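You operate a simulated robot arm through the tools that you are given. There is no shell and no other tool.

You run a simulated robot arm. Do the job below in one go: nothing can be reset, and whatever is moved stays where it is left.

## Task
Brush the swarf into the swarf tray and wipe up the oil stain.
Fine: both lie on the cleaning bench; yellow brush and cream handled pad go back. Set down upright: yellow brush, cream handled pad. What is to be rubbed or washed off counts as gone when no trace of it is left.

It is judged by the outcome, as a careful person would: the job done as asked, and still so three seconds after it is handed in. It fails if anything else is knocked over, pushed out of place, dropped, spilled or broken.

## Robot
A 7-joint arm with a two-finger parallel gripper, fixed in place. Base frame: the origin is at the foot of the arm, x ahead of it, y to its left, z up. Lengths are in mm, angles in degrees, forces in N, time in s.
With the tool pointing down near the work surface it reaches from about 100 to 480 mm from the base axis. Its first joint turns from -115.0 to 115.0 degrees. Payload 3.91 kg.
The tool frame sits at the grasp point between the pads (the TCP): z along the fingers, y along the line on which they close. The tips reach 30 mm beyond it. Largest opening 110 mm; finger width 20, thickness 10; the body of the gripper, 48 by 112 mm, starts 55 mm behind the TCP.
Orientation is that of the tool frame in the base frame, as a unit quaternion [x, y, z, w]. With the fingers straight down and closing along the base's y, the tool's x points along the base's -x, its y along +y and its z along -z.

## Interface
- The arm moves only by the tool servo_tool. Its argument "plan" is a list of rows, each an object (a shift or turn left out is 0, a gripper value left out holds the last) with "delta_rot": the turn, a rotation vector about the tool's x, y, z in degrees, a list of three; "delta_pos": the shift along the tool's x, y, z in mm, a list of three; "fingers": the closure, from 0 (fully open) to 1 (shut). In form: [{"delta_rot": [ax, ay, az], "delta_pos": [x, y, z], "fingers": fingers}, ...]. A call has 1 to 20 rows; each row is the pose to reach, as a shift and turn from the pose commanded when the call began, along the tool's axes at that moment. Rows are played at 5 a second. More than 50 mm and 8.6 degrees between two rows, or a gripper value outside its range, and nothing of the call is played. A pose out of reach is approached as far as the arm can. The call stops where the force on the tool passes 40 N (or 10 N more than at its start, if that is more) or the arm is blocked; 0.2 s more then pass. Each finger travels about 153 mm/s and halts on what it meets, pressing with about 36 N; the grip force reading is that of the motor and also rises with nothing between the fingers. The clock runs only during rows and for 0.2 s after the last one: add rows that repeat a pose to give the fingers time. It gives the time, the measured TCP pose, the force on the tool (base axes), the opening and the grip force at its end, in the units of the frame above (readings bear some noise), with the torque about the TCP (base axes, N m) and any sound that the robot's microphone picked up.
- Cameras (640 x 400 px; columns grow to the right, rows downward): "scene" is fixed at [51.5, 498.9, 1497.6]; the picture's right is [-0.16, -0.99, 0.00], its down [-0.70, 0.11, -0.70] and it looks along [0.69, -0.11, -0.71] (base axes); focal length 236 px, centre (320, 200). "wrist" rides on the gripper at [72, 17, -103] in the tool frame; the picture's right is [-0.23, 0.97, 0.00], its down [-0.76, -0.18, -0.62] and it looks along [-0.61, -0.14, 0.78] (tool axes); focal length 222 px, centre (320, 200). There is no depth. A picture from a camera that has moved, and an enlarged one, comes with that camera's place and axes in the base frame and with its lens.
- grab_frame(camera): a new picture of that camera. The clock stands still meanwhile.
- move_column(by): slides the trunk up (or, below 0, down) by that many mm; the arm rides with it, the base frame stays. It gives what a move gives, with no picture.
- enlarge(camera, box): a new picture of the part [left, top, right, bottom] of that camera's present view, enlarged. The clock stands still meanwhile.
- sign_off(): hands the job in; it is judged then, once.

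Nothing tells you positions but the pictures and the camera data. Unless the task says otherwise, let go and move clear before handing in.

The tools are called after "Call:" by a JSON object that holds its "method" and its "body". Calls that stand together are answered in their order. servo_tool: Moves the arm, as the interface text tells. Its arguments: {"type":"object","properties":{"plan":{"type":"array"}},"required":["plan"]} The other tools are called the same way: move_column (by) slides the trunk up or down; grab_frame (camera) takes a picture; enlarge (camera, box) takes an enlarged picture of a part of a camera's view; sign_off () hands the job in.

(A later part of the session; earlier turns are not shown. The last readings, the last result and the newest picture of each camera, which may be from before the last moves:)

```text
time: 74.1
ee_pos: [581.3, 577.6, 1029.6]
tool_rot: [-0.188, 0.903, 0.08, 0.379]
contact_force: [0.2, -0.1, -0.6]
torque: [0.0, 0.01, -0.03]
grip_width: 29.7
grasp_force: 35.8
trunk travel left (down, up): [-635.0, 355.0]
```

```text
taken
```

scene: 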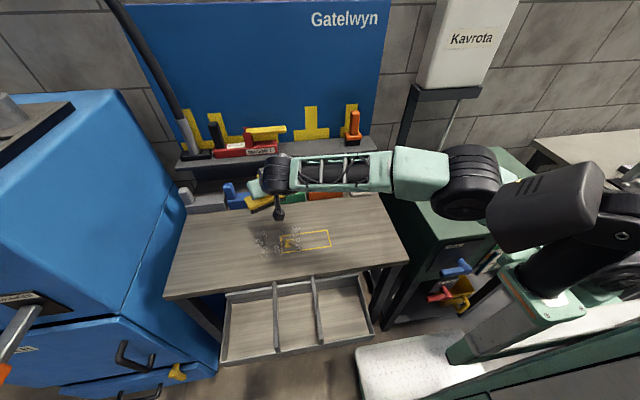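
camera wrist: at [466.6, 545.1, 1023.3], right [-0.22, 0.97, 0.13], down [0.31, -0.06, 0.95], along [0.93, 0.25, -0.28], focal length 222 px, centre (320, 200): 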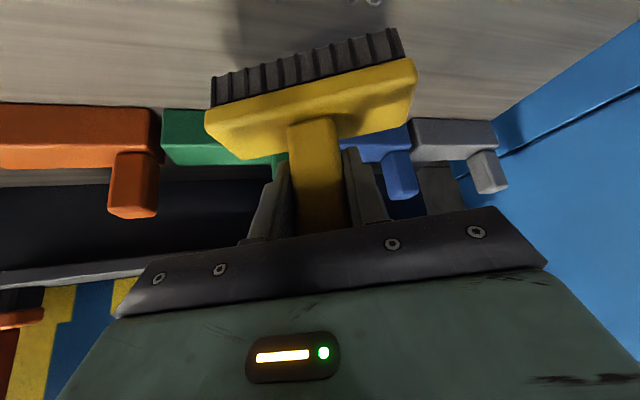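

Call:
{"method": "servo_tool", "body": {"plan": [{"delta_pos": [0, 20, 0]}, {"delta_pos": [-14, 45, 14]}, {"delta_pos": [0, 45.5, 29]}, {"delta_pos": [28, 45.5, 57]}, {"delta_pos": [28, 45.5, 57]}]}}

Call:
{"method": "grab_frame", "body": {"camera": "wrist"}}

Call:
{"method": "enlarge", "body": {"camera": "scene", "box": [200, 170, 340, 270]}}

```text
time: 75.3
ee_pos: [581.4, 624.5, 970.5]
tool_rot: [-0.187, 0.903, 0.079, 0.379]
contact_force: [0.3, 0.2, -1.3]
torque: [0.02, -0.02, 0.03]
grip_width: 29.9
grasp_force: 35.3
out of reach, approached as far as the arm can: row 2, 3
trunk travel left (down, up): [-635.0, 355.0]
```

```text
taken
camera wrist: at [460.3, 590.6, 991.5], right [-0.24, 0.96, 0.16], down [0.15, -0.13, 0.98], along [0.96, 0.26, -0.12], focal length 222 px, centre (320, 200)
```

wrist: 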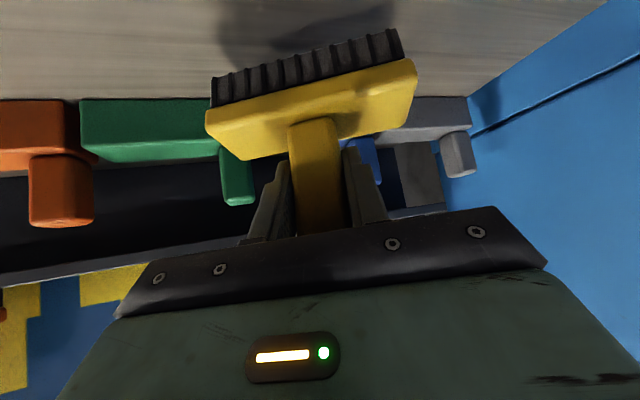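

```text
4.00 times, centred on (270, 220) of scene
camera zoom: at [51.5, 498.9, 1497.6], right [-0.16, -0.99, 0.0], down [-0.7, 0.11, -0.7], along [0.69, -0.11, -0.71], focal length 945 px, centre (520, 120)
```

zoom: 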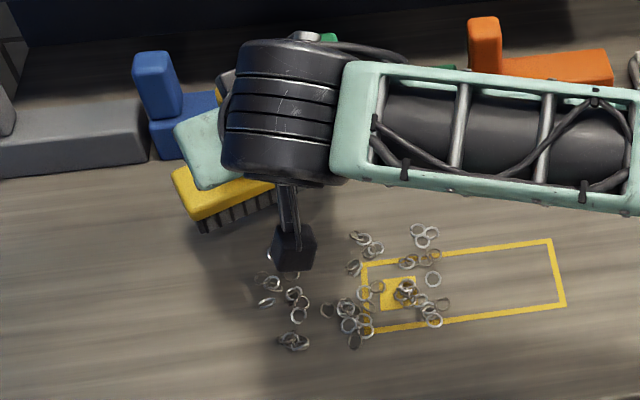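

In position behind the swarf. Lowering to the bench in small steps.

Call:
{"method": "servo_tool", "body": {"plan": [{"delta_pos": [10.7, 0, 10.5]}, {"delta_pos": [21.4, 0, 21]}, {"delta_pos": [25, 0, 24.5]}, {"delta_pos": [27.1, 0, 26.6]}, {"delta_pos": [27.1, 0, 26.6]}]}}

Call:
{"method": "grab_frame", "body": {"camera": "wrist"}}

Call:
{"method": "enlarge", "body": {"camera": "scene", "box": [200, 170, 340, 270]}}

```text
time: 76.5
ee_pos: [582.3, 625.9, 936.0]
tool_rot: [-0.188, 0.902, 0.082, 0.38]
contact_force: [-2.0, -1.2, 14.2]
torque: [-0.78, -0.23, -0.09]
grip_width: 29.4
grasp_force: 35.9
out of reach, approached as far as the arm can: row 1
trunk travel left (down, up): [-635.0, 355.0]
```

```text
taken
camera wrist: at [461.6, 592.2, 956.1], right [-0.25, 0.95, 0.17], down [0.15, -0.13, 0.98], along [0.96, 0.27, -0.11], focal length 222 px, centre (320, 200)
```

wrist: 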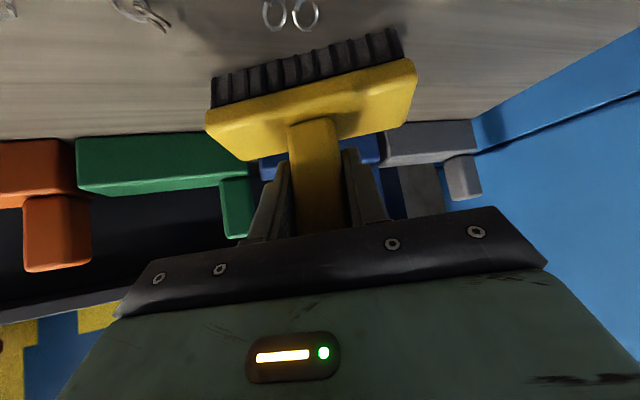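

```text
4.00 times, centred on (270, 220) of scene
camera zoom: at [51.5, 498.9, 1497.6], right [-0.16, -0.99, 0.0], down [-0.7, 0.11, -0.7], along [0.69, -0.11, -0.71], focal length 945 px, centre (520, 120)
```

zoom: 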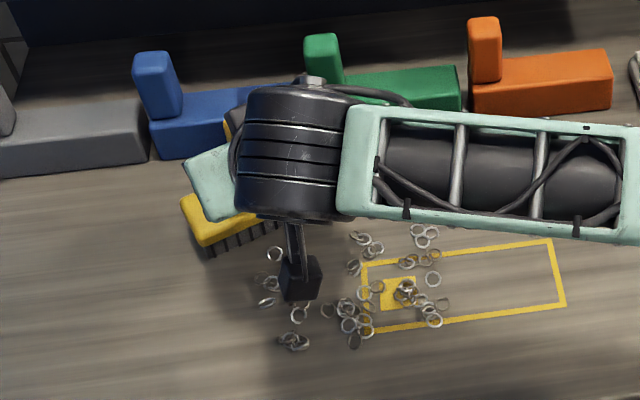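

The bristles touch (14 N, mostly at the right end), behind all the rings. I'll level the roll slightly and sweep toward the front edge.

Call:
{"method": "servo_tool", "body": {"plan": [{"delta_pos": [0, 0, 0], "delta_rot": [0.8, 0, -0.8]}, {"delta_pos": [8, 0, -8.1], "delta_rot": [0.8, 0, -0.8]}, {"delta_pos": [16, 0, -16.3], "delta_rot": [0.8, 0, -0.8]}, {"delta_pos": [24, 0, -24.4], "delta_rot": [0.8, 0, -0.8]}, {"delta_pos": [32, 0, -32.6], "delta_rot": [0.8, 0, -0.8]}, {"delta_pos": [40, 0, -40.7], "delta_rot": [0.8, 0, -0.8]}, {"delta_pos": [48, 0, -48.9], "delta_rot": [0.8, 0, -0.8]}, {"delta_pos": [56, 0, -57], "delta_rot": [0.8, 0, -0.8]}]}}

Call:
{"method": "grab_frame", "body": {"camera": "wrist"}}

Call:
{"method": "enlarge", "body": {"camera": "scene", "box": [200, 190, 340, 290]}}

```text
time: 78.3
ee_pos: [523.1, 636.2, 935.5]
tool_rot: [-0.192, 0.902, 0.071, 0.38]
contact_force: [2.5, -1.1, 16.5]
torque: [0.76, 0.18, -0.04]
grip_width: 30.0
grasp_force: 36.2
out of reach, approached as far as the arm can: row 1, 3, 4, 5, 6, 7, 8
trunk travel left (down, up): [-635.0, 355.0]
```

```text
taken
camera wrist: at [401.8, 603.7, 956.1], right [-0.24, 0.96, 0.14], down [0.15, -0.11, 0.98], along [0.96, 0.26, -0.11], focal length 222 px, centre (320, 200)
```

wrist: 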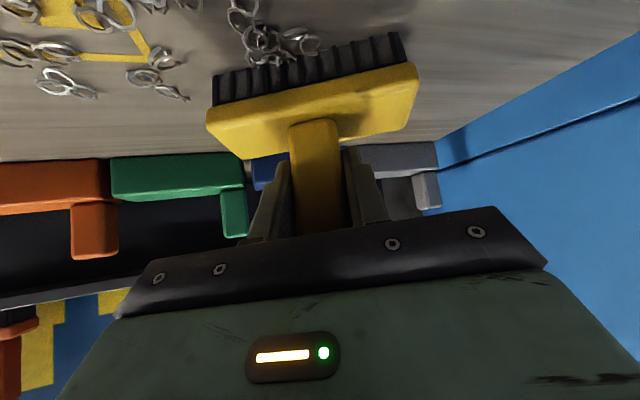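

```text
4.00 times, centred on (270, 240) of scene
camera zoom: at [51.5, 498.9, 1497.6], right [-0.16, -0.99, 0.0], down [-0.7, 0.11, -0.7], along [0.69, -0.11, -0.71], focal length 945 px, centre (520, 40)
```

zoom: 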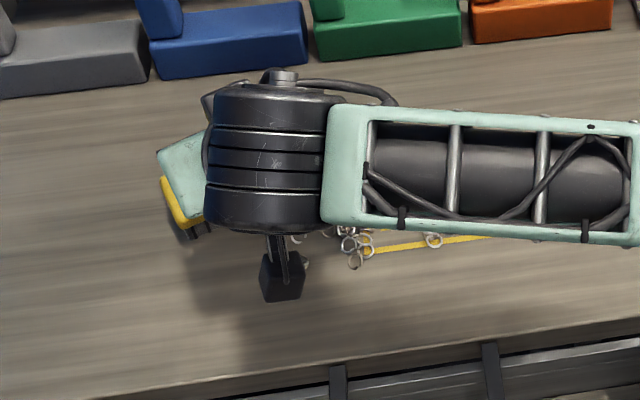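

The outer rings are gathered in front of the bristles. Continuing toward the edge.

Call:
{"method": "servo_tool", "body": {"plan": [{"delta_pos": [-0.5, 0, -0.5], "delta_rot": [-0.5, 0, 0.5]}, {"delta_pos": [7.5, 0, -8.6], "delta_rot": [-0.5, 0, 0.5]}, {"delta_pos": [15.5, 0, -16.8], "delta_rot": [-0.5, 0, 0.5]}, {"delta_pos": [23.5, 0, -24.9], "delta_rot": [-0.5, 0, 0.5]}, {"delta_pos": [31.5, 0, -33.1], "delta_rot": [-0.5, 0, 0.5]}, {"delta_pos": [39.5, 0, -41.2], "delta_rot": [-0.5, 0, 0.5]}, {"delta_pos": [47.5, 0, -49.4], "delta_rot": [-0.5, 0, 0.5]}, {"delta_pos": [55.5, 0, -57.5], "delta_rot": [-0.5, 0, 0.5]}]}}

Call:
{"method": "grab_frame", "body": {"camera": "wrist"}}

Call:
{"method": "grab_frame", "body": {"camera": "scene"}}

```text
time: 80.1
ee_pos: [457.9, 651.5, 934.8]
tool_rot: [-0.19, 0.903, 0.076, 0.378]
contact_force: [-1.2, 0.3, 1.7]
torque: [0.16, 0.19, 0.1]
grip_width: 29.6
grasp_force: 36.3
out of reach, approached as far as the arm can: row 2, 3, 4, 5, 6, 7, 8
trunk travel left (down, up): [-635.0, 355.0]
```

```text
taken
camera wrist: at [336.6, 617.6, 956.5], right [-0.24, 0.96, 0.15], down [0.15, -0.12, 0.98], along [0.96, 0.26, -0.12], focal length 222 px, centre (320, 200)
```

wrist: 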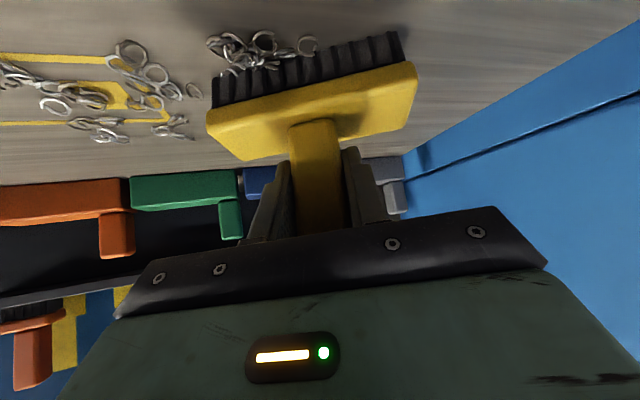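

```text
taken
```

scene: 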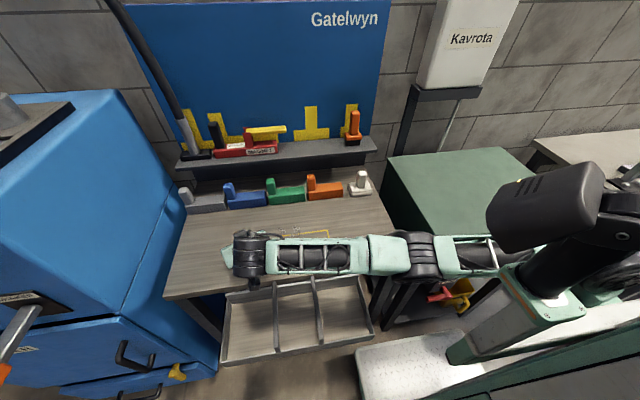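

The arm has been sliding along its stretched limit rather than bending. I'll try an inward (toward the base, -x/-y) stroke to break out of that while keeping the rings in front of the bristles.

Call:
{"method": "servo_tool", "body": {"plan": [{"delta_pos": [6.9, -6, -7.1]}, {"delta_pos": [13.7, -12, -14.2]}, {"delta_pos": [20.6, -18, -21]}, {"delta_pos": [27.5, -24, -28]}, {"delta_pos": [27.5, -24, -28]}]}}

Call:
{"method": "grab_frame", "body": {"camera": "wrist"}}

```text
time: 81.3
ee_pos: [439.4, 652.8, 936.9]
tool_rot: [-0.188, 0.902, 0.075, 0.38]
contact_force: [0.1, 0.2, -2.6]
torque: [0.03, 0.01, 0.01]
grip_width: 29.7
grasp_force: 35.8
out of reach, approached as far as the arm can: row 1, 2, 3, 4, 5
trunk travel left (down, up): [-635.0, 355.0]
```

```text
taken
camera wrist: at [318.7, 620.3, 958.8], right [-0.24, 0.96, 0.16], down [0.15, -0.12, 0.98], along [0.96, 0.26, -0.11], focal length 222 px, centre (320, 200)
```

wrist: 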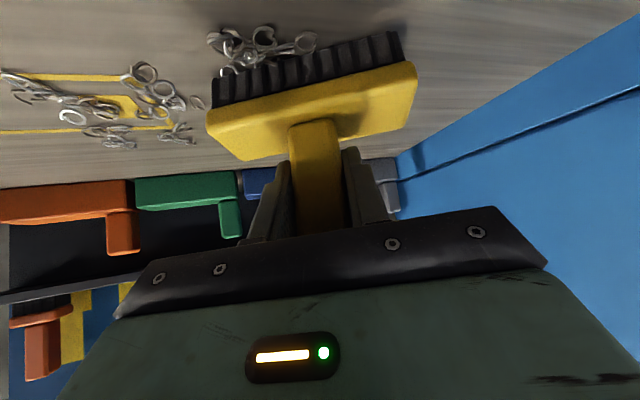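

Call:
{"method": "servo_tool", "body": {"plan": [{"delta_pos": [-14, 0, -14]}, {"delta_pos": [-28, 0, -28]}, {"delta_pos": [-43, 0, -42], "delta_rot": [0, -3, 0]}, {"delta_pos": [-57, 0, -56], "delta_rot": [0, -6, 0]}, {"delta_pos": [-57, 0, -56], "delta_rot": [0, -6, 0]}]}}

Call:
{"method": "grab_frame", "body": {"camera": "scene"}}

```text
time: 82.5
ee_pos: [438.8, 655.7, 1018.5]
tool_rot: [-0.185, 0.882, 0.085, 0.426]
contact_force: [-0.4, 0.1, -0.7]
torque: [-0.02, 0.01, 0.01]
grip_width: 29.8
grasp_force: 35.9
trunk travel left (down, up): [-635.0, 355.0]
```

```text
taken
```

scene: 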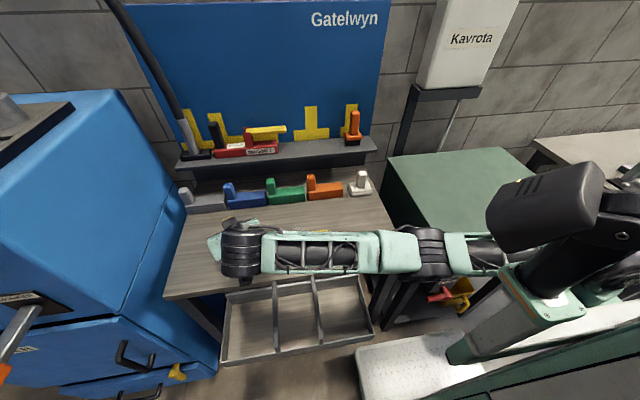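

Free of the singular pose. Moving inward above the bench to view the rings.

Call:
{"method": "servo_tool", "body": {"plan": [{"delta_pos": [4, -30, -13]}, {"delta_pos": [9, -60, -26]}, {"delta_pos": [13, -90, -39]}, {"delta_pos": [17.4, -119, -52.5]}, {"delta_pos": [17.4, -119, -52.5]}]}}

Call:
{"method": "grab_frame", "body": {"camera": "scene"}}

Call:
{"method": "grab_frame", "body": {"camera": "wrist"}}

```text
time: 83.7
ee_pos: [447.9, 650.0, 1054.4]
tool_rot: [-0.185, 0.881, 0.085, 0.426]
contact_force: [0.2, 0.1, -1.7]
torque: [0.0, 0.02, 0.0]
grip_width: 29.7
grasp_force: 36.1
out of reach, approached as far as the arm can: row 1, 2, 3, 4, 5
trunk travel left (down, up): [-635.0, 355.0]
```

```text
taken
```

scene: 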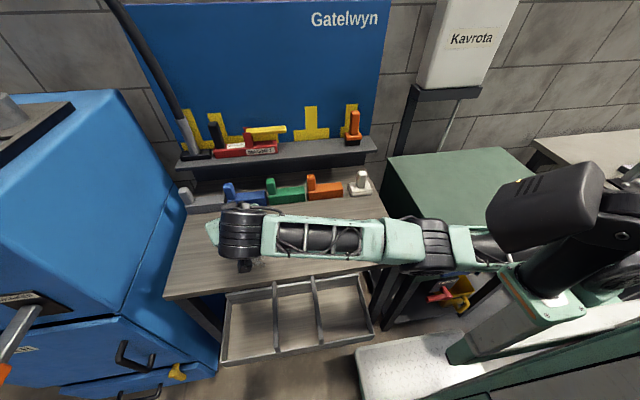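

```text
taken
camera wrist: at [326.9, 615.4, 1063.0], right [-0.26, 0.95, 0.17], down [0.06, -0.16, 0.99], along [0.96, 0.26, -0.01], focal length 222 px, centre (320, 200)
```

wrist: 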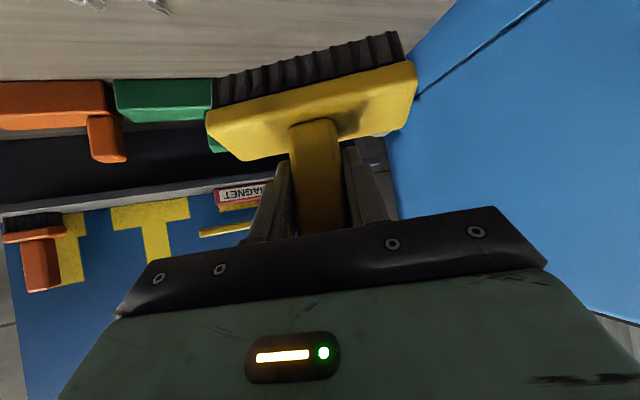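

Call:
{"method": "servo_tool", "body": {"plan": [{"delta_pos": [5, -30, -13]}, {"delta_pos": [10, -60, -26]}, {"delta_pos": [15, -90, -39]}, {"delta_pos": [20, -120, -52]}, {"delta_pos": [25, -150, -65]}, {"delta_pos": [25, -170, -75]}, {"delta_pos": [25, -170, -75]}, {"delta_pos": [25, -170, -75]}, {"delta_pos": [25, -170, -75]}, {"delta_pos": [25, -170, -75]}]}}

Call:
{"method": "grab_frame", "body": {"camera": "scene"}}

```text
time: 85.9
ee_pos: [482.5, 626.8, 1129.2]
tool_rot: [-0.183, 0.881, 0.085, 0.427]
contact_force: [0.0, 0.5, -1.4]
torque: [0.0, 0.0, 0.0]
grip_width: 29.5
grasp_force: 36.1
out of reach, approached as far as the arm can: row 1, 2, 3, 4, 5, 6, 7, 8, 9, 10
trunk travel left (down, up): [-635.0, 355.0]
```

```text
taken
```

scene: 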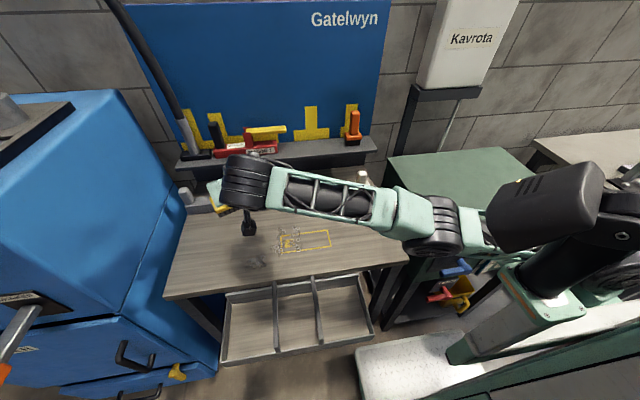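

The arm is rolled and nearly straight, so it can't bend inward. I'll rotate the hand back to vertical while moving in, which restored a good posture before.

Call:
{"method": "servo_tool", "body": {"plan": [{"delta_pos": [6, -13, -8], "delta_rot": [0, 7, 0]}, {"delta_pos": [12, -27, -15], "delta_rot": [0, 14, 0]}, {"delta_pos": [19, -40, -23], "delta_rot": [0, 21, 0]}, {"delta_pos": [25, -54, -31], "delta_rot": [0, 28, 0]}, {"delta_pos": [32, -68, -39], "delta_rot": [0, 35, 0]}, {"delta_pos": [40, -84, -48], "delta_rot": [0, 42, 0]}, {"delta_pos": [50, -107, -61.6], "delta_rot": [0, 50, 0]}, {"delta_pos": [50, -107, -61.6], "delta_rot": [0, 50, 0]}, {"delta_pos": [50, -107, -61.6], "delta_rot": [0, 50, 0]}]}}

Call:
{"method": "grab_frame", "body": {"camera": "scene"}}

```text
time: 87.9
ee_pos: [458.4, 504.3, 1130.9]
tool_rot: [-0.203, 0.979, -0.001, 0.013]
contact_force: [-0.7, 0.3, -1.8]
torque: [0.0, -0.02, 0.0]
grip_width: 29.4
grasp_force: 36.6
out of reach, approached as far as the arm can: row 6, 7, 8, 9
trunk travel left (down, up): [-635.0, 355.0]
```

```text
taken
```

scene: 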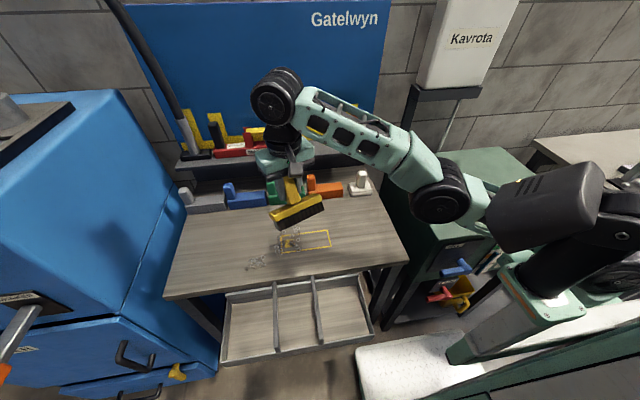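

Call:
{"method": "servo_tool", "body": {"plan": [{"delta_pos": [-10, 30, 0]}, {"delta_pos": [-20, 60, 0]}, {"delta_pos": [-40, 100, 0]}, {"delta_pos": [-40, 100, 40]}, {"delta_pos": [-40, 100, 80]}, {"delta_pos": [-40, 100, 100]}, {"delta_pos": [-40, 100, 100]}, {"delta_pos": [-20, 60, 100]}, {"delta_pos": [0, 20, 100]}, {"delta_pos": [0, -20, 100]}, {"delta_pos": [0, -20, 100]}]}}

Call:
{"method": "grab_frame", "body": {"camera": "scene"}}

```text
time: 90.3
ee_pos: [484.5, 526.6, 1044.3]
tool_rot: [-0.204, 0.979, 0.0, 0.013]
contact_force: [0.5, 0.2, -1.4]
torque: [0.03, -0.03, 0.01]
grip_width: 29.7
grasp_force: 36.2
out of reach, approached as far as the arm can: row 1, 2, 3, 4, 5, 6, 7, 8, 9, 10, 11
trunk travel left (down, up): [-635.0, 355.0]
```

```text
taken
```

scene: 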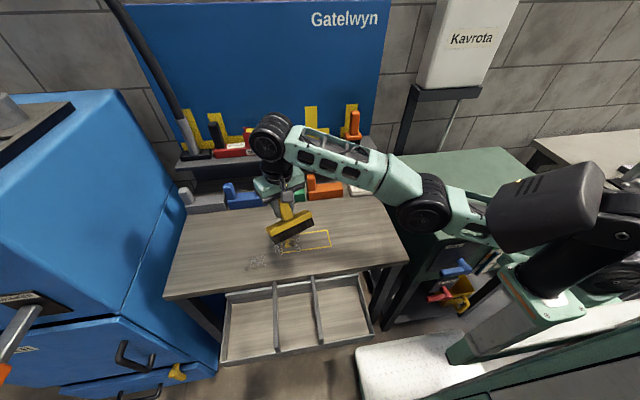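

Call:
{"method": "servo_tool", "body": {"plan": [{"delta_pos": [9, -8.5, 0]}, {"delta_pos": [17, -17, 0]}, {"delta_pos": [26, -25, 0]}, {"delta_pos": [34, -33, 0]}, {"delta_pos": [43, -42, 0]}, {"delta_pos": [51, -50, 0]}, {"delta_pos": [60, -58, 0]}, {"delta_pos": [68, -67, 0]}, {"delta_pos": [77, -75, 0]}, {"delta_pos": [86, -84, 0]}, {"delta_pos": [86, -84, 0]}]}}

Call:
{"method": "grab_frame", "body": {"camera": "scene"}}

```text
time: 92.7
ee_pos: [478.2, 518.0, 1078.8]
tool_rot: [-0.204, 0.979, -0.001, 0.014]
contact_force: [-0.4, -0.4, -0.8]
torque: [-0.05, -0.04, -0.02]
grip_width: 29.8
grasp_force: 36.3
out of reach, approached as far as the arm can: row 1, 2, 3, 4, 5, 6, 7, 8, 9, 10, 11
trunk travel left (down, up): [-635.0, 355.0]
```

```text
taken
```

scene: 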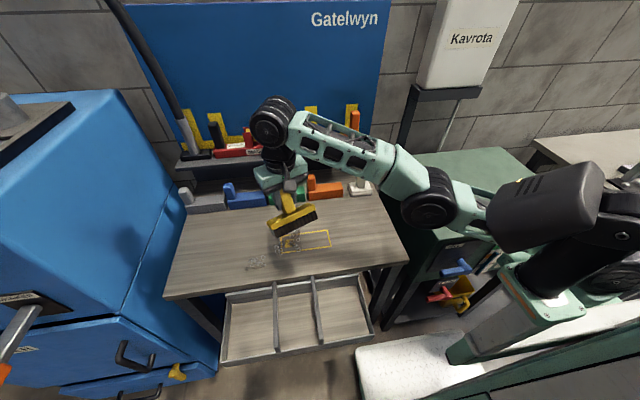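

Call:
{"method": "servo_tool", "body": {"plan": [{"delta_pos": [-33, 33, -14]}, {"delta_pos": [-66, 66, -28]}, {"delta_pos": [-99, 99, -42]}, {"delta_pos": [-99, 99, -42]}, {"delta_pos": [-99, 99, -42]}, {"delta_pos": [-99, 99, -42]}, {"delta_pos": [-66, 66, -28]}, {"delta_pos": [-33, 33, -14]}, {"delta_pos": [0, 0, 0]}, {"delta_pos": [20, -20, 0]}, {"delta_pos": [40, -40, 0]}, {"delta_pos": [60, -60, 0]}, {"delta_pos": [60, -60, 0]}]}}

Call:
{"method": "grab_frame", "body": {"camera": "scene"}}

```text
time: 95.5
ee_pos: [446.4, 440.5, 1075.5]
tool_rot: [-0.203, 0.979, 0.001, 0.013]
contact_force: [-0.4, 0.2, -1.5]
torque: [-0.01, 0.01, -0.03]
grip_width: 29.7
grasp_force: 35.9
out of reach, approached as far as the arm can: row 1, 2, 3, 4, 5, 6, 7, 8
trunk travel left (down, up): [-635.0, 355.0]
```

```text
taken
```

scene: 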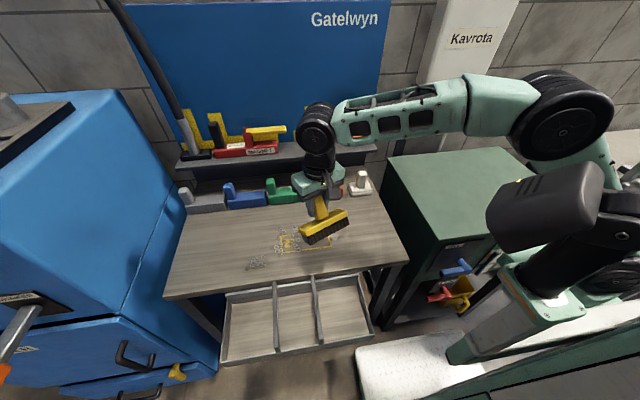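

Elbow-up again. To avoid the stretched pose, I'll set the brush down upright on the clear part of the bench near (480, 400) and re-grasp it with the hand turned 90°, leaning along the arm's own direction. First, turn and tilt so the brush is upright.

Call:
{"method": "servo_tool", "body": {"plan": [{"delta_pos": [-4, -12, 0], "delta_rot": [0, 0, 6]}, {"delta_pos": [-8, -25, 0], "delta_rot": [0, 0, 12]}, {"delta_pos": [-12, -38, 0], "delta_rot": [0, 0, 18]}, {"delta_pos": [-15, -50, 0], "delta_rot": [0, 0, 23.4]}, {"delta_pos": [-15, -50, 0], "delta_rot": [0, 0, 23.4]}]}}

Call:
{"method": "servo_tool", "body": {"plan": [{"delta_rot": [0, -8, 0]}, {"delta_rot": [0, -16, 0]}, {"delta_rot": [0, -24, 0]}, {"delta_rot": [0, -31, 0]}, {"delta_rot": [0, -36.5, 0]}, {"delta_rot": [0, -36.5, 0]}]}}

Call:
{"method": "grab_frame", "body": {"camera": "scene"}}

Call:
{"method": "grab_frame", "body": {"camera": "wrist"}}

```text
time: 96.7
ee_pos: [482.1, 400.2, 1077.0]
tool_rot: [0.0, 1.0, 0.003, 0.013]
contact_force: [-0.3, 0.1, -2.0]
torque: [0.0, -0.02, -0.02]
grip_width: 29.6
grasp_force: 35.7
trunk travel left (down, up): [-635.0, 355.0]
```

```text
time: 98.1
ee_pos: [482.1, 400.1, 1077.2]
tool_rot: [0.0, 0.945, 0.003, 0.326]
contact_force: [-0.2, 0.1, -0.6]
torque: [-0.02, 0.03, -0.02]
grip_width: 29.9
grasp_force: 35.7
trunk travel left (down, up): [-635.0, 355.0]
```

```text
taken
```

scene: 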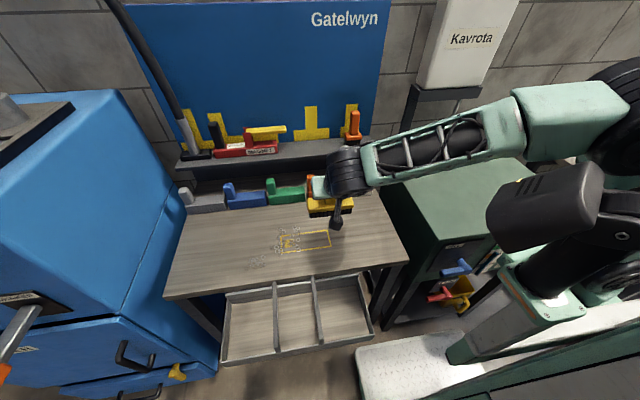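

```text
taken
camera wrist: at [361.8, 417.1, 1114.2], right [0.18, 0.97, 0.15], down [0.22, -0.18, 0.96], along [0.96, -0.14, -0.24], focal length 222 px, centre (320, 200)
```

wrist: 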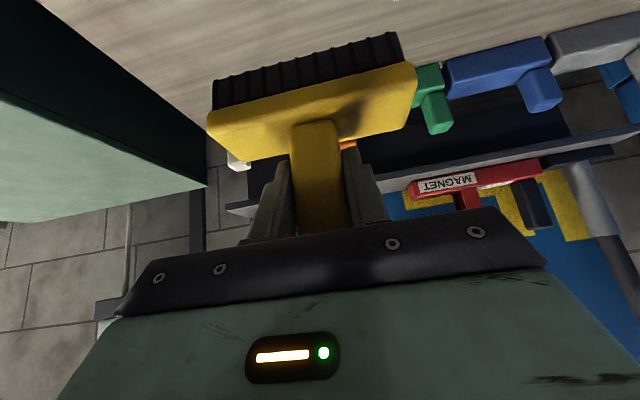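

Adjusting the tilt and lowering the brush toward the bench.

Call:
{"method": "servo_tool", "body": {"plan": [{"delta_pos": [20, 0, 26], "delta_rot": [0, 2.5, 0]}, {"delta_pos": [41, 0, 52], "delta_rot": [0, 2.5, 0]}, {"delta_pos": [61, 0, 79], "delta_rot": [0, 2.5, 0]}, {"delta_pos": [77, 0, 99], "delta_rot": [0, 2.5, 0]}, {"delta_pos": [83, 0, 106.4], "delta_rot": [0, 2.5, 0]}, {"delta_pos": [87.4, 0, 112], "delta_rot": [0, 2.5, 0]}, {"delta_pos": [87.4, 0, 112], "delta_rot": [0, 2.5, 0]}]}}

Call:
{"method": "grab_frame", "body": {"camera": "scene"}}

Call:
{"method": "enlarge", "body": {"camera": "scene", "box": [230, 180, 390, 290]}}

```text
time: 99.7
ee_pos: [497.5, 397.0, 950.9]
tool_rot: [0.018, 0.952, 0.012, 0.306]
contact_force: [0.8, -0.1, -1.4]
torque: [-0.03, -0.01, -0.02]
grip_width: 29.6
grasp_force: 35.6
trunk travel left (down, up): [-635.0, 355.0]
```

```text
taken
```

scene: 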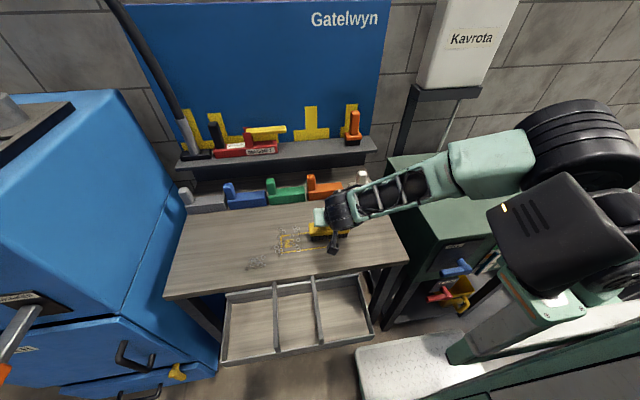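

```text
3.64 times, centred on (310, 235) of scene
camera zoom: at [51.5, 498.9, 1497.6], right [-0.16, -0.99, 0.0], down [-0.7, 0.11, -0.7], along [0.69, -0.11, -0.71], focal length 859 px, centre (356, 73)
```

zoom: 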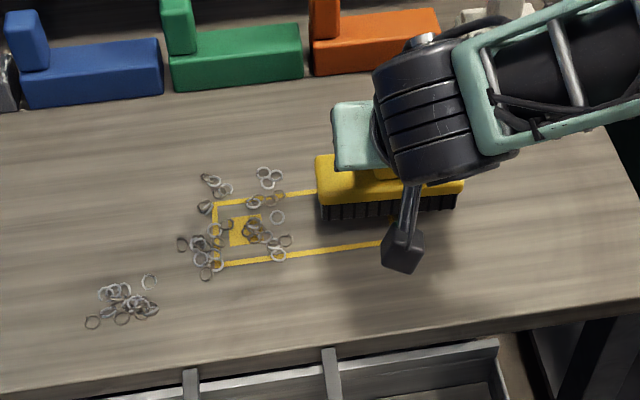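

The wrist is close to its straight limit with the trunk this high. I'll rise, lower the trunk 130 mm, and come down again.

Call:
{"method": "servo_tool", "body": {"plan": [{"delta_pos": [-20, 0, -35], "delta_rot": [0.7, 0, -2.4]}, {"delta_pos": [-42, 0, -68], "delta_rot": [0.7, 0, -2.4]}, {"delta_pos": [-63, 0, -102], "delta_rot": [0.7, 0, -2.4]}, {"delta_pos": [-70, 0, -112], "delta_rot": [0.7, 0, -2.4]}, {"delta_pos": [-70, 0, -112], "delta_rot": [0.7, 0, -2.4]}]}}

```text
time: 100.9
ee_pos: [479.7, 396.1, 1070.5]
tool_rot: [-0.012, 0.952, -0.01, 0.305]
contact_force: [0.6, 0.1, -1.1]
torque: [0.03, 0.04, 0.04]
grip_width: 29.9
grasp_force: 36.0
trunk travel left (down, up): [-635.0, 355.0]
```

Call:
{"method": "move_column", "body": {"by": -110}}

Call:
{"method": "servo_tool", "body": {"plan": [{"delta_pos": [0, 4, 0], "delta_rot": [-0.8, 0, 1.9]}, {"delta_pos": [0, 4, 0], "delta_rot": [-0.8, 0, 1.9]}, {"delta_pos": [0, 4, 0], "delta_rot": [-0.8, 0, 1.9]}]}}

Call:
{"method": "grab_frame", "body": {"camera": "scene"}}

```text
time: 102.3
ee_pos: [479.7, 395.8, 958.7]
tool_rot: [-0.012, 0.952, -0.01, 0.307]
contact_force: [0.8, 0.5, -1.1]
torque: [0.02, 0.02, -0.01]
grip_width: 29.7
grasp_force: 36.0
trunk travel left (down, up): [-525.0, 465.0]
```

```text
time: 103.2
ee_pos: [481.6, 399.9, 961.3]
tool_rot: [0.002, 0.952, 0.002, 0.306]
contact_force: [0.0, 0.1, -1.4]
torque: [0.01, 0.03, -0.04]
grip_width: 29.7
grasp_force: 37.1
trunk travel left (down, up): [-525.0, 465.0]
```

```text
taken
```

scene: 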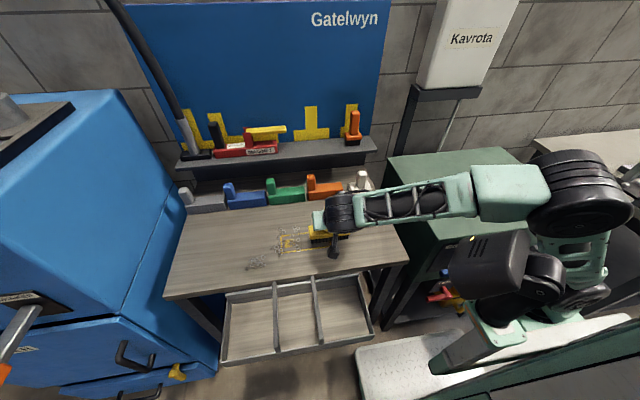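

Call:
{"method": "servo_tool", "body": {"plan": [{"delta_pos": [7, 0, 10]}, {"delta_pos": [13, 0, 18]}, {"delta_pos": [15.7, 0, 21.9]}, {"delta_pos": [17.5, 0, 24.4]}, {"delta_pos": [17.5, 0, 24.4]}]}}

Call:
{"method": "enlarge", "body": {"camera": "scene", "box": [230, 180, 390, 290]}}

```text
time: 104.3
ee_pos: [482.6, 398.7, 940.0]
tool_rot: [0.006, 0.952, 0.01, 0.307]
contact_force: [0.1, 0.6, -1.7]
torque: [-0.02, 0.02, 0.03]
grip_width: 29.6
grasp_force: 35.6
trunk travel left (down, up): [-525.0, 465.0]
```

```text
3.64 times, centred on (310, 235) of scene
camera zoom: at [51.5, 498.9, 1497.6], right [-0.16, -0.99, 0.0], down [-0.7, 0.11, -0.7], along [0.69, -0.11, -0.71], focal length 859 px, centre (356, 73)
```

zoom: 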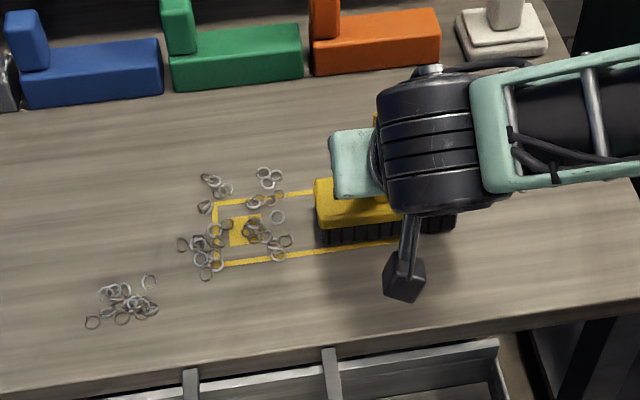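

Call:
{"method": "servo_tool", "body": {"plan": [{"delta_pos": [0, 0, 0]}, {"delta_pos": [0, 0, 0]}, {"delta_pos": [0, 0, 0]}, {"delta_pos": [0, 0, 0]}]}}

```text
time: 105.3
ee_pos: [483.2, 400.5, 937.6]
tool_rot: [0.006, 0.952, 0.009, 0.307]
contact_force: [-0.9, 0.0, -1.3]
torque: [0.01, 0.03, 0.01]
grip_width: 29.7
grasp_force: 35.7
trunk travel left (down, up): [-525.0, 465.0]
```

Call:
{"method": "servo_tool", "body": {"plan": [{"delta_pos": [1.5, 0, 2], "delta_rot": [0.4, 0, -0.5]}, {"delta_pos": [3, 0, 4], "delta_rot": [0.8, 0, -1]}, {"delta_pos": [4.5, 0, 6.3], "delta_rot": [0.8, 0, -1]}, {"delta_pos": [4.5, 0, 6.3], "delta_rot": [0.8, 0, -1]}]}}

```text
time: 106.3
ee_pos: [484.8, 398.2, 934.4]
tool_rot: [0.002, 0.952, 0.0, 0.306]
contact_force: [-5.1, 0.4, 16.2]
torque: [-0.66, 0.66, -0.21]
grip_width: 29.4
grasp_force: 35.4
trunk travel left (down, up): [-525.0, 465.0]
```

Contact made. Easing off slightly and releasing slowly so it settles flat.

Call:
{"method": "servo_tool", "body": {"plan": [{"delta_pos": [-0.6, 0, -0.8]}, {"delta_pos": [-0.6, 0, -0.8], "fingers": 0.76}, {"delta_pos": [-0.6, 0, -0.8], "fingers": 0.74}, {"delta_pos": [-0.6, 0, -0.8], "fingers": 0.73}, {"delta_pos": [-0.6, 0, -0.8], "fingers": 0.72}, {"delta_pos": [-0.6, 0, -0.8], "fingers": 0.71}, {"delta_pos": [-0.6, 0, -0.8], "fingers": 0.7}, {"delta_pos": [-0.6, 0, -0.8], "fingers": 0.68}, {"delta_pos": [-0.6, 0, -0.8], "fingers": 0.64}, {"delta_pos": [-0.6, 0, -0.8], "fingers": 0.58}, {"delta_pos": [-0.6, 0, -0.8], "fingers": 0.5}]}}

Call:
{"method": "enlarge", "body": {"camera": "scene", "box": [270, 170, 390, 260]}}

Call:
{"method": "grab_frame", "body": {"camera": "wrist"}}

```text
time: 108.8
ee_pos: [486.1, 397.6, 931.8]
tool_rot: [0.002, 0.951, -0.001, 0.308]
contact_force: [0.4, 0.2, 1.1]
torque: [0.01, -0.03, 0.02]
grip_width: 54.8
grasp_force: 0.1
trunk travel left (down, up): [-525.0, 465.0]
```

```text
4.44 times, centred on (330, 215) of scene
camera zoom: at [51.5, 498.9, 1497.6], right [-0.16, -0.99, 0.0], down [-0.7, 0.11, -0.7], along [0.69, -0.11, -0.71], focal length 1050 px, centre (276, 133)
```

zoom: 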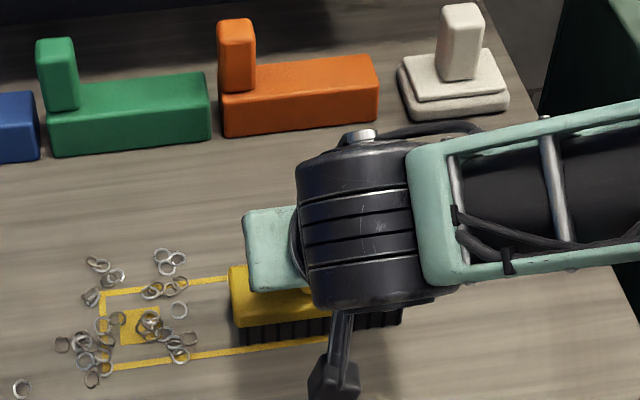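

```text
taken
camera wrist: at [366.7, 416.1, 974.0], right [0.19, 0.97, 0.13], down [0.25, -0.18, 0.95], along [0.95, -0.15, -0.28], focal length 222 px, centre (320, 200)
```

wrist: 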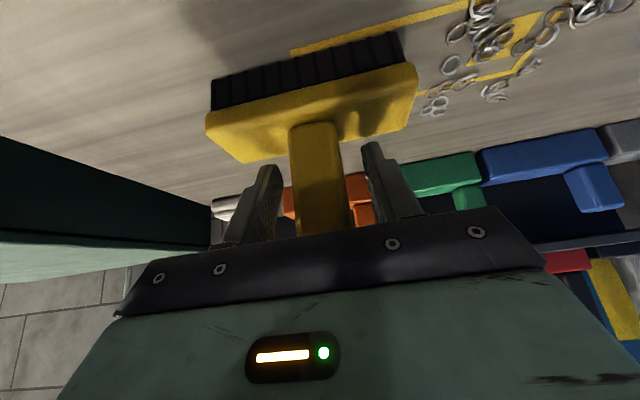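

The brush stands upright. Backing the hand out, then reorienting to face +y.

Call:
{"method": "servo_tool", "body": {"plan": [{"delta_pos": [0, 0, -25]}, {"delta_pos": [0, 0, -60]}, {"delta_pos": [0, 0, -100]}, {"delta_pos": [0, 0, -140], "delta_rot": [0, 8, 0]}, {"delta_pos": [0, 0, -160], "delta_rot": [0, 16, 0]}, {"delta_pos": [0, 0, -170], "delta_rot": [0, 24, 0]}, {"delta_pos": [0, 0, -170], "delta_rot": [0, 31, 0]}, {"delta_pos": [0, 0, -170], "delta_rot": [0, 35.7, 0]}, {"delta_pos": [0, 0, -170], "delta_rot": [0, 35.7, 0]}]}}

Call:
{"method": "grab_frame", "body": {"camera": "scene"}}

Call:
{"method": "grab_frame", "body": {"camera": "wrist"}}

```text
time: 110.8
ee_pos: [374.8, 403.7, 1058.8]
tool_rot: [-0.009, 1.0, -0.01, -0.003]
contact_force: [-0.1, -0.6, 0.1]
torque: [-0.01, -0.03, -0.01]
grip_width: 55.1
grasp_force: 0.1
trunk travel left (down, up): [-525.0, 465.0]
```

```text
taken
```

scene: 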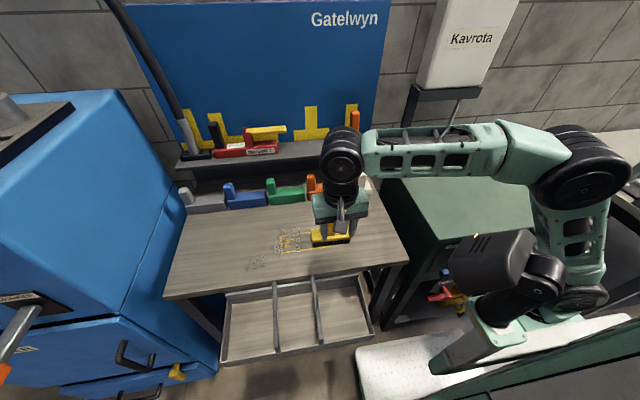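

```text
taken
camera wrist: at [303.4, 422.5, 1162.5], right [0.21, 0.98, -0.02], down [0.77, -0.15, 0.62], along [0.61, -0.15, -0.78], focal length 222 px, centre (320, 200)
```

wrist: 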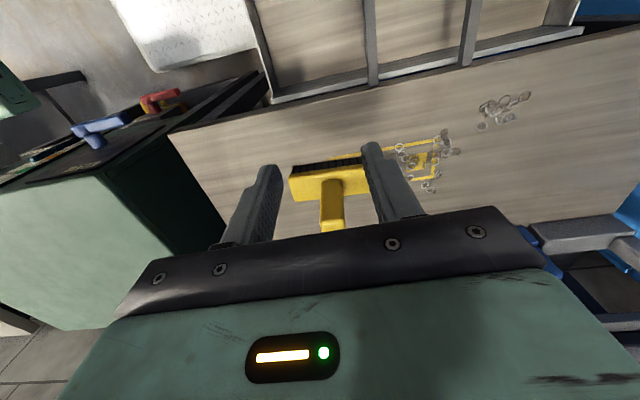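

Call:
{"method": "enlarge", "body": {"camera": "wrist", "box": [240, 0, 620, 150]}}

Call:
{"method": "enlarge", "body": {"camera": "wrist", "box": [270, 130, 400, 240]}}

Call:
{"method": "enlarge", "body": {"camera": "wrist", "box": [380, 70, 560, 200]}}

```text
1.68 times, centred on (430, 75) of wrist
camera zoom: at [303.4, 422.5, 1162.5], right [0.21, 0.98, -0.02], down [0.77, -0.15, 0.62], along [0.61, -0.15, -0.78], focal length 374 px, centre (135, 410)
```

zoom: 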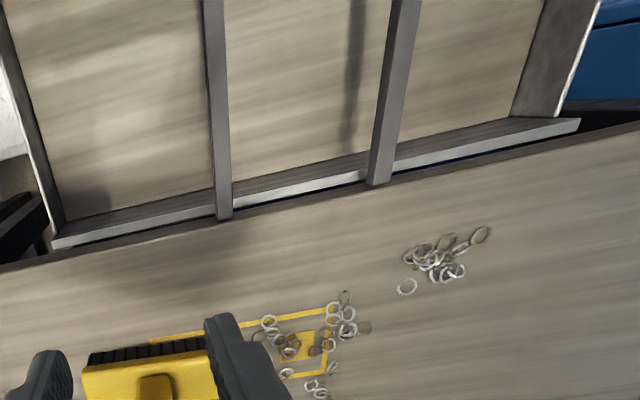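

```text
3.64 times, centred on (335, 185) of wrist
camera zoom: at [303.4, 422.5, 1162.5], right [0.21, 0.98, -0.02], down [0.77, -0.15, 0.62], along [0.61, -0.15, -0.78], focal length 808 px, centre (266, 254)
```

zoom: 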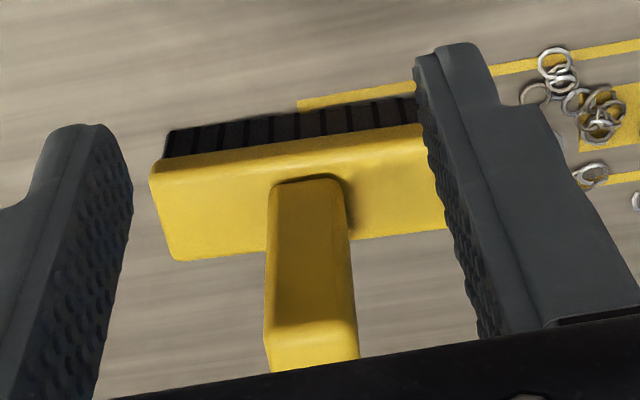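

```text
3.08 times, centred on (470, 135) of wrist
camera zoom: at [303.4, 422.5, 1162.5], right [0.21, 0.98, -0.02], down [0.77, -0.15, 0.62], along [0.61, -0.15, -0.78], focal length 684 px, centre (-142, 400)
```

zoom: 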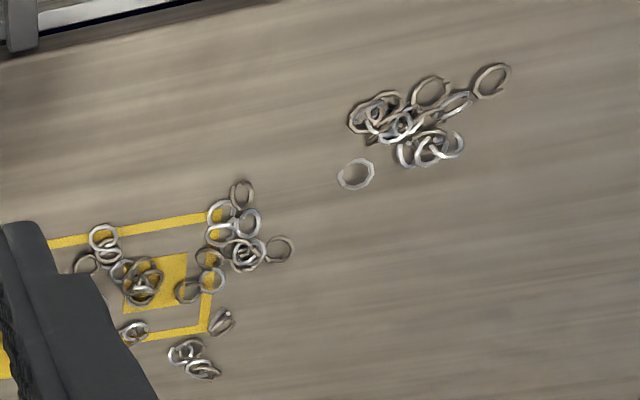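

Brush on the bench is centred near (490, 393), handle top z≈974. Rings: main group x 455–580, y 488–598; outer group x 425–475, y 603–672. The bench edge is at x≈384. Now yawing the hand 90° to face +y.

Call:
{"method": "servo_tool", "body": {"plan": [{"delta_pos": [-5, -10, -5], "delta_rot": [0, 0, -8]}, {"delta_pos": [-10, -25, -10], "delta_rot": [0, 0, -16]}, {"delta_pos": [-20, -40, -10], "delta_rot": [0, 0, -24]}, {"delta_pos": [-30, -60, -10], "delta_rot": [0, 0, -32]}, {"delta_pos": [-40, -80, -10], "delta_rot": [0, 0, -40]}, {"delta_pos": [-50, -100, -10], "delta_rot": [0, 0, -48]}, {"delta_pos": [-60, -120, -10], "delta_rot": [0, 0, -56]}, {"delta_pos": [-75, -135, -10], "delta_rot": [0, 0, -64]}, {"delta_pos": [-90, -150, -10], "delta_rot": [0, 0, -72]}, {"delta_pos": [-105, -150, -10], "delta_rot": [0, 0, -80]}, {"delta_pos": [-115, -150, -10], "delta_rot": [0, 0, -89]}, {"delta_pos": [-115, -150, -10], "delta_rot": [0, 0, -89]}]}}

Call:
{"method": "grab_frame", "body": {"camera": "scene"}}

Call:
{"method": "grab_frame", "body": {"camera": "wrist"}}

```text
refused: row 11 steps farther than a row can; nothing moved
```

```text
taken
```

scene: 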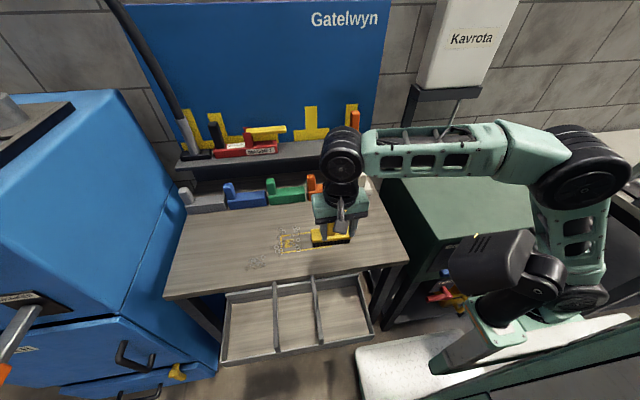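

```text
taken
camera wrist: at [303.4, 422.5, 1162.5], right [0.21, 0.98, -0.02], down [0.77, -0.15, 0.62], along [0.61, -0.15, -0.78], focal length 222 px, centre (320, 200)
```

wrist: 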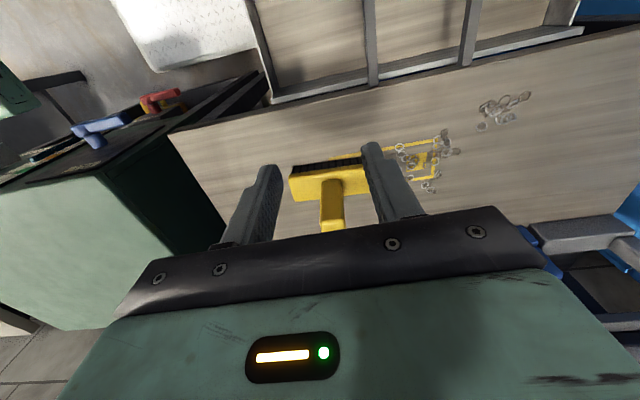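

Call:
{"method": "servo_tool", "body": {"plan": [{"delta_pos": [-5, -10, -5], "delta_rot": [-0.5, 0, -8]}, {"delta_pos": [-10, -25, -10], "delta_rot": [-1.2, 0, -16]}, {"delta_pos": [-20, -40, -10], "delta_rot": [-1.2, 0, -24]}, {"delta_pos": [-30, -60, -10], "delta_rot": [-1.2, 0, -32]}, {"delta_pos": [-40, -80, -10], "delta_rot": [-1.2, 0, -40]}, {"delta_pos": [-50, -100, -10], "delta_rot": [-1.2, 0, -48]}, {"delta_pos": [-60, -120, -10], "delta_rot": [-1.2, 0, -56]}, {"delta_pos": [-75, -135, -10], "delta_rot": [-1.2, 0, -64]}, {"delta_pos": [-90, -150, -10], "delta_rot": [-1.2, 0, -72]}, {"delta_pos": [-105, -150, -10], "delta_rot": [-1.2, 0, -80]}, {"delta_pos": [-115, -150, -10], "delta_rot": [-1.2, 0, -88]}, {"delta_pos": [-115, -150, -10], "delta_rot": [-1.2, 0, -89]}, {"delta_pos": [-115, -150, -10], "delta_rot": [-1.2, 0, -89]}]}}

Call:
{"method": "grab_frame", "body": {"camera": "scene"}}

Call:
{"method": "grab_frame", "body": {"camera": "wrist"}}

```text
time: 113.5
ee_pos: [493.8, 257.6, 1071.4]
tool_rot: [-0.707, 0.707, 0.004, -0.008]
contact_force: [-0.1, -0.6, -0.7]
torque: [0.0, 0.02, 0.0]
grip_width: 55.2
grasp_force: 0.1
trunk travel left (down, up): [-525.0, 465.0]
```

```text
taken
```

scene: 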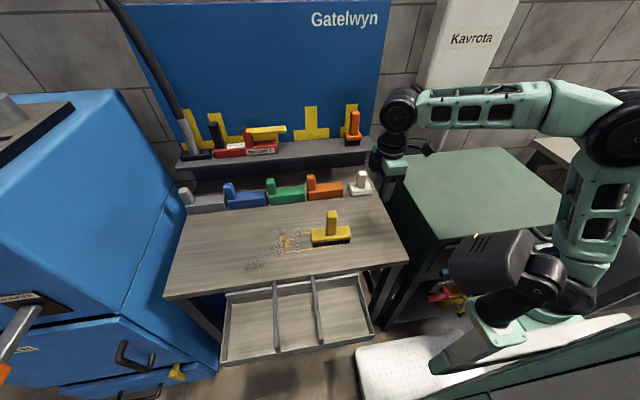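

```text
taken
camera wrist: at [478.4, 185.9, 1175.7], right [-0.97, 0.23, 0.01], down [0.19, 0.77, 0.62], along [0.13, 0.6, -0.79], focal length 222 px, centre (320, 200)
```

wrist: 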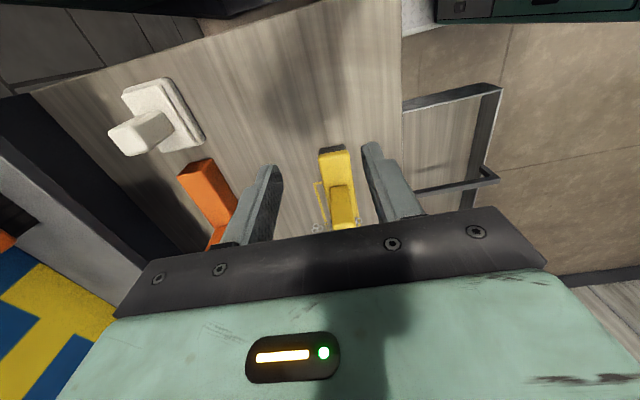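

Call:
{"method": "enlarge", "body": {"camera": "wrist", "box": [290, 130, 400, 240]}}

Call:
{"method": "enlarge", "body": {"camera": "scene", "box": [240, 190, 370, 290]}}

```text
3.64 times, centred on (345, 185) of wrist
camera zoom: at [478.4, 185.9, 1175.7], right [-0.97, 0.23, 0.01], down [0.19, 0.77, 0.62], along [0.13, 0.6, -0.79], focal length 808 px, centre (229, 254)
```

zoom: 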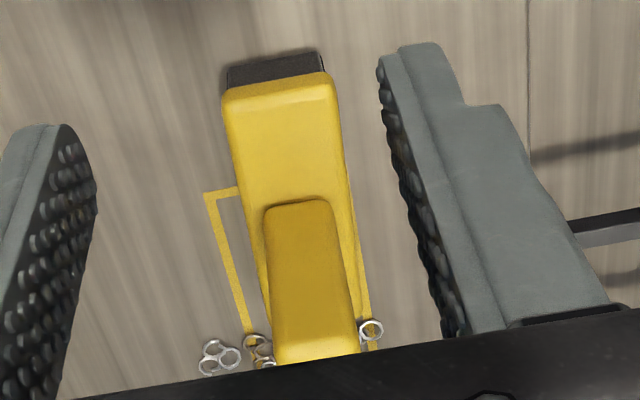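

```text
4.00 times, centred on (305, 240) of scene
camera zoom: at [51.5, 498.9, 1497.6], right [-0.16, -0.99, 0.0], down [-0.7, 0.11, -0.7], along [0.69, -0.11, -0.71], focal length 945 px, centre (380, 40)
```

zoom: 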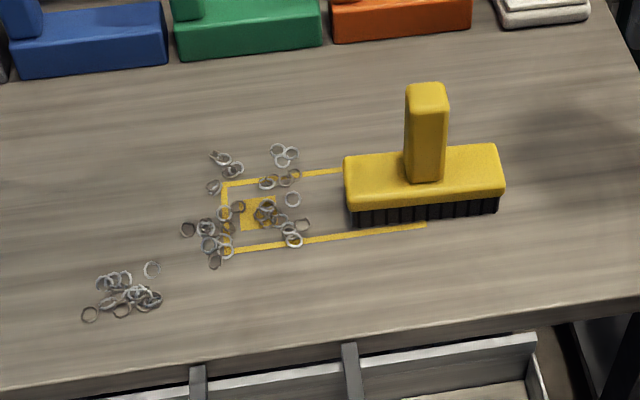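

The brush stands well, handle centre ≈ (493, 393), 27 mm thick in x. Tilting the hand 40° toward +y and approaching the handle from the -y side.

Call:
{"method": "servo_tool", "body": {"plan": [{"delta_rot": [0, -8, 0], "fingers": 0.35}, {"delta_rot": [0, -16, 0]}, {"delta_rot": [0, -24, 0], "delta_pos": [-15, 0, 20]}, {"delta_rot": [0, -32, 0], "delta_pos": [-40, 0, 50]}, {"delta_rot": [0, -40, 0], "delta_pos": [-70, 0, 85]}, {"delta_rot": [0, -40, 0], "delta_pos": [-80, 0, 95]}, {"delta_rot": [0, -40, 0], "delta_pos": [-80, 0, 95]}]}}

Call:
{"method": "grab_frame", "body": {"camera": "wrist"}}

Call:
{"method": "grab_frame", "body": {"camera": "scene"}}

```text
time: 115.2
ee_pos: [491.6, 336.4, 974.4]
tool_rot: [-0.664, 0.667, 0.245, 0.234]
contact_force: [-0.7, 0.2, 0.2]
torque: [0.02, 0.0, 0.01]
grip_width: 71.6
grasp_force: 0.0
trunk travel left (down, up): [-525.0, 465.0]
```

```text
taken
camera wrist: at [475.9, 214.9, 1008.5], right [-0.97, 0.18, 0.16], down [0.19, 0.19, 0.96], along [0.14, 0.97, -0.22], focal length 222 px, centre (320, 200)
```

wrist: 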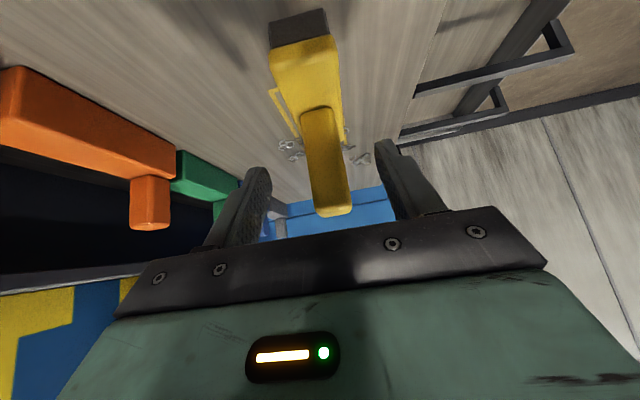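

```text
taken
```

scene: 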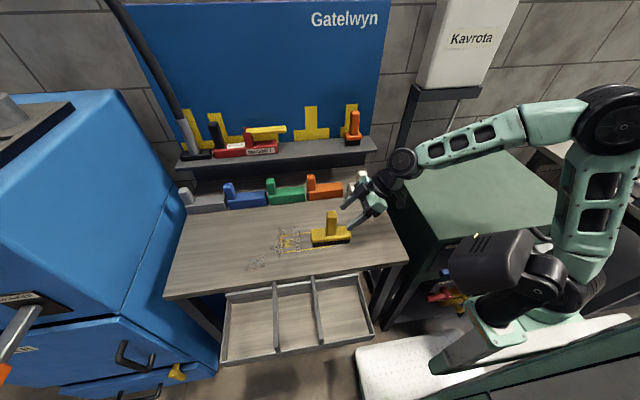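

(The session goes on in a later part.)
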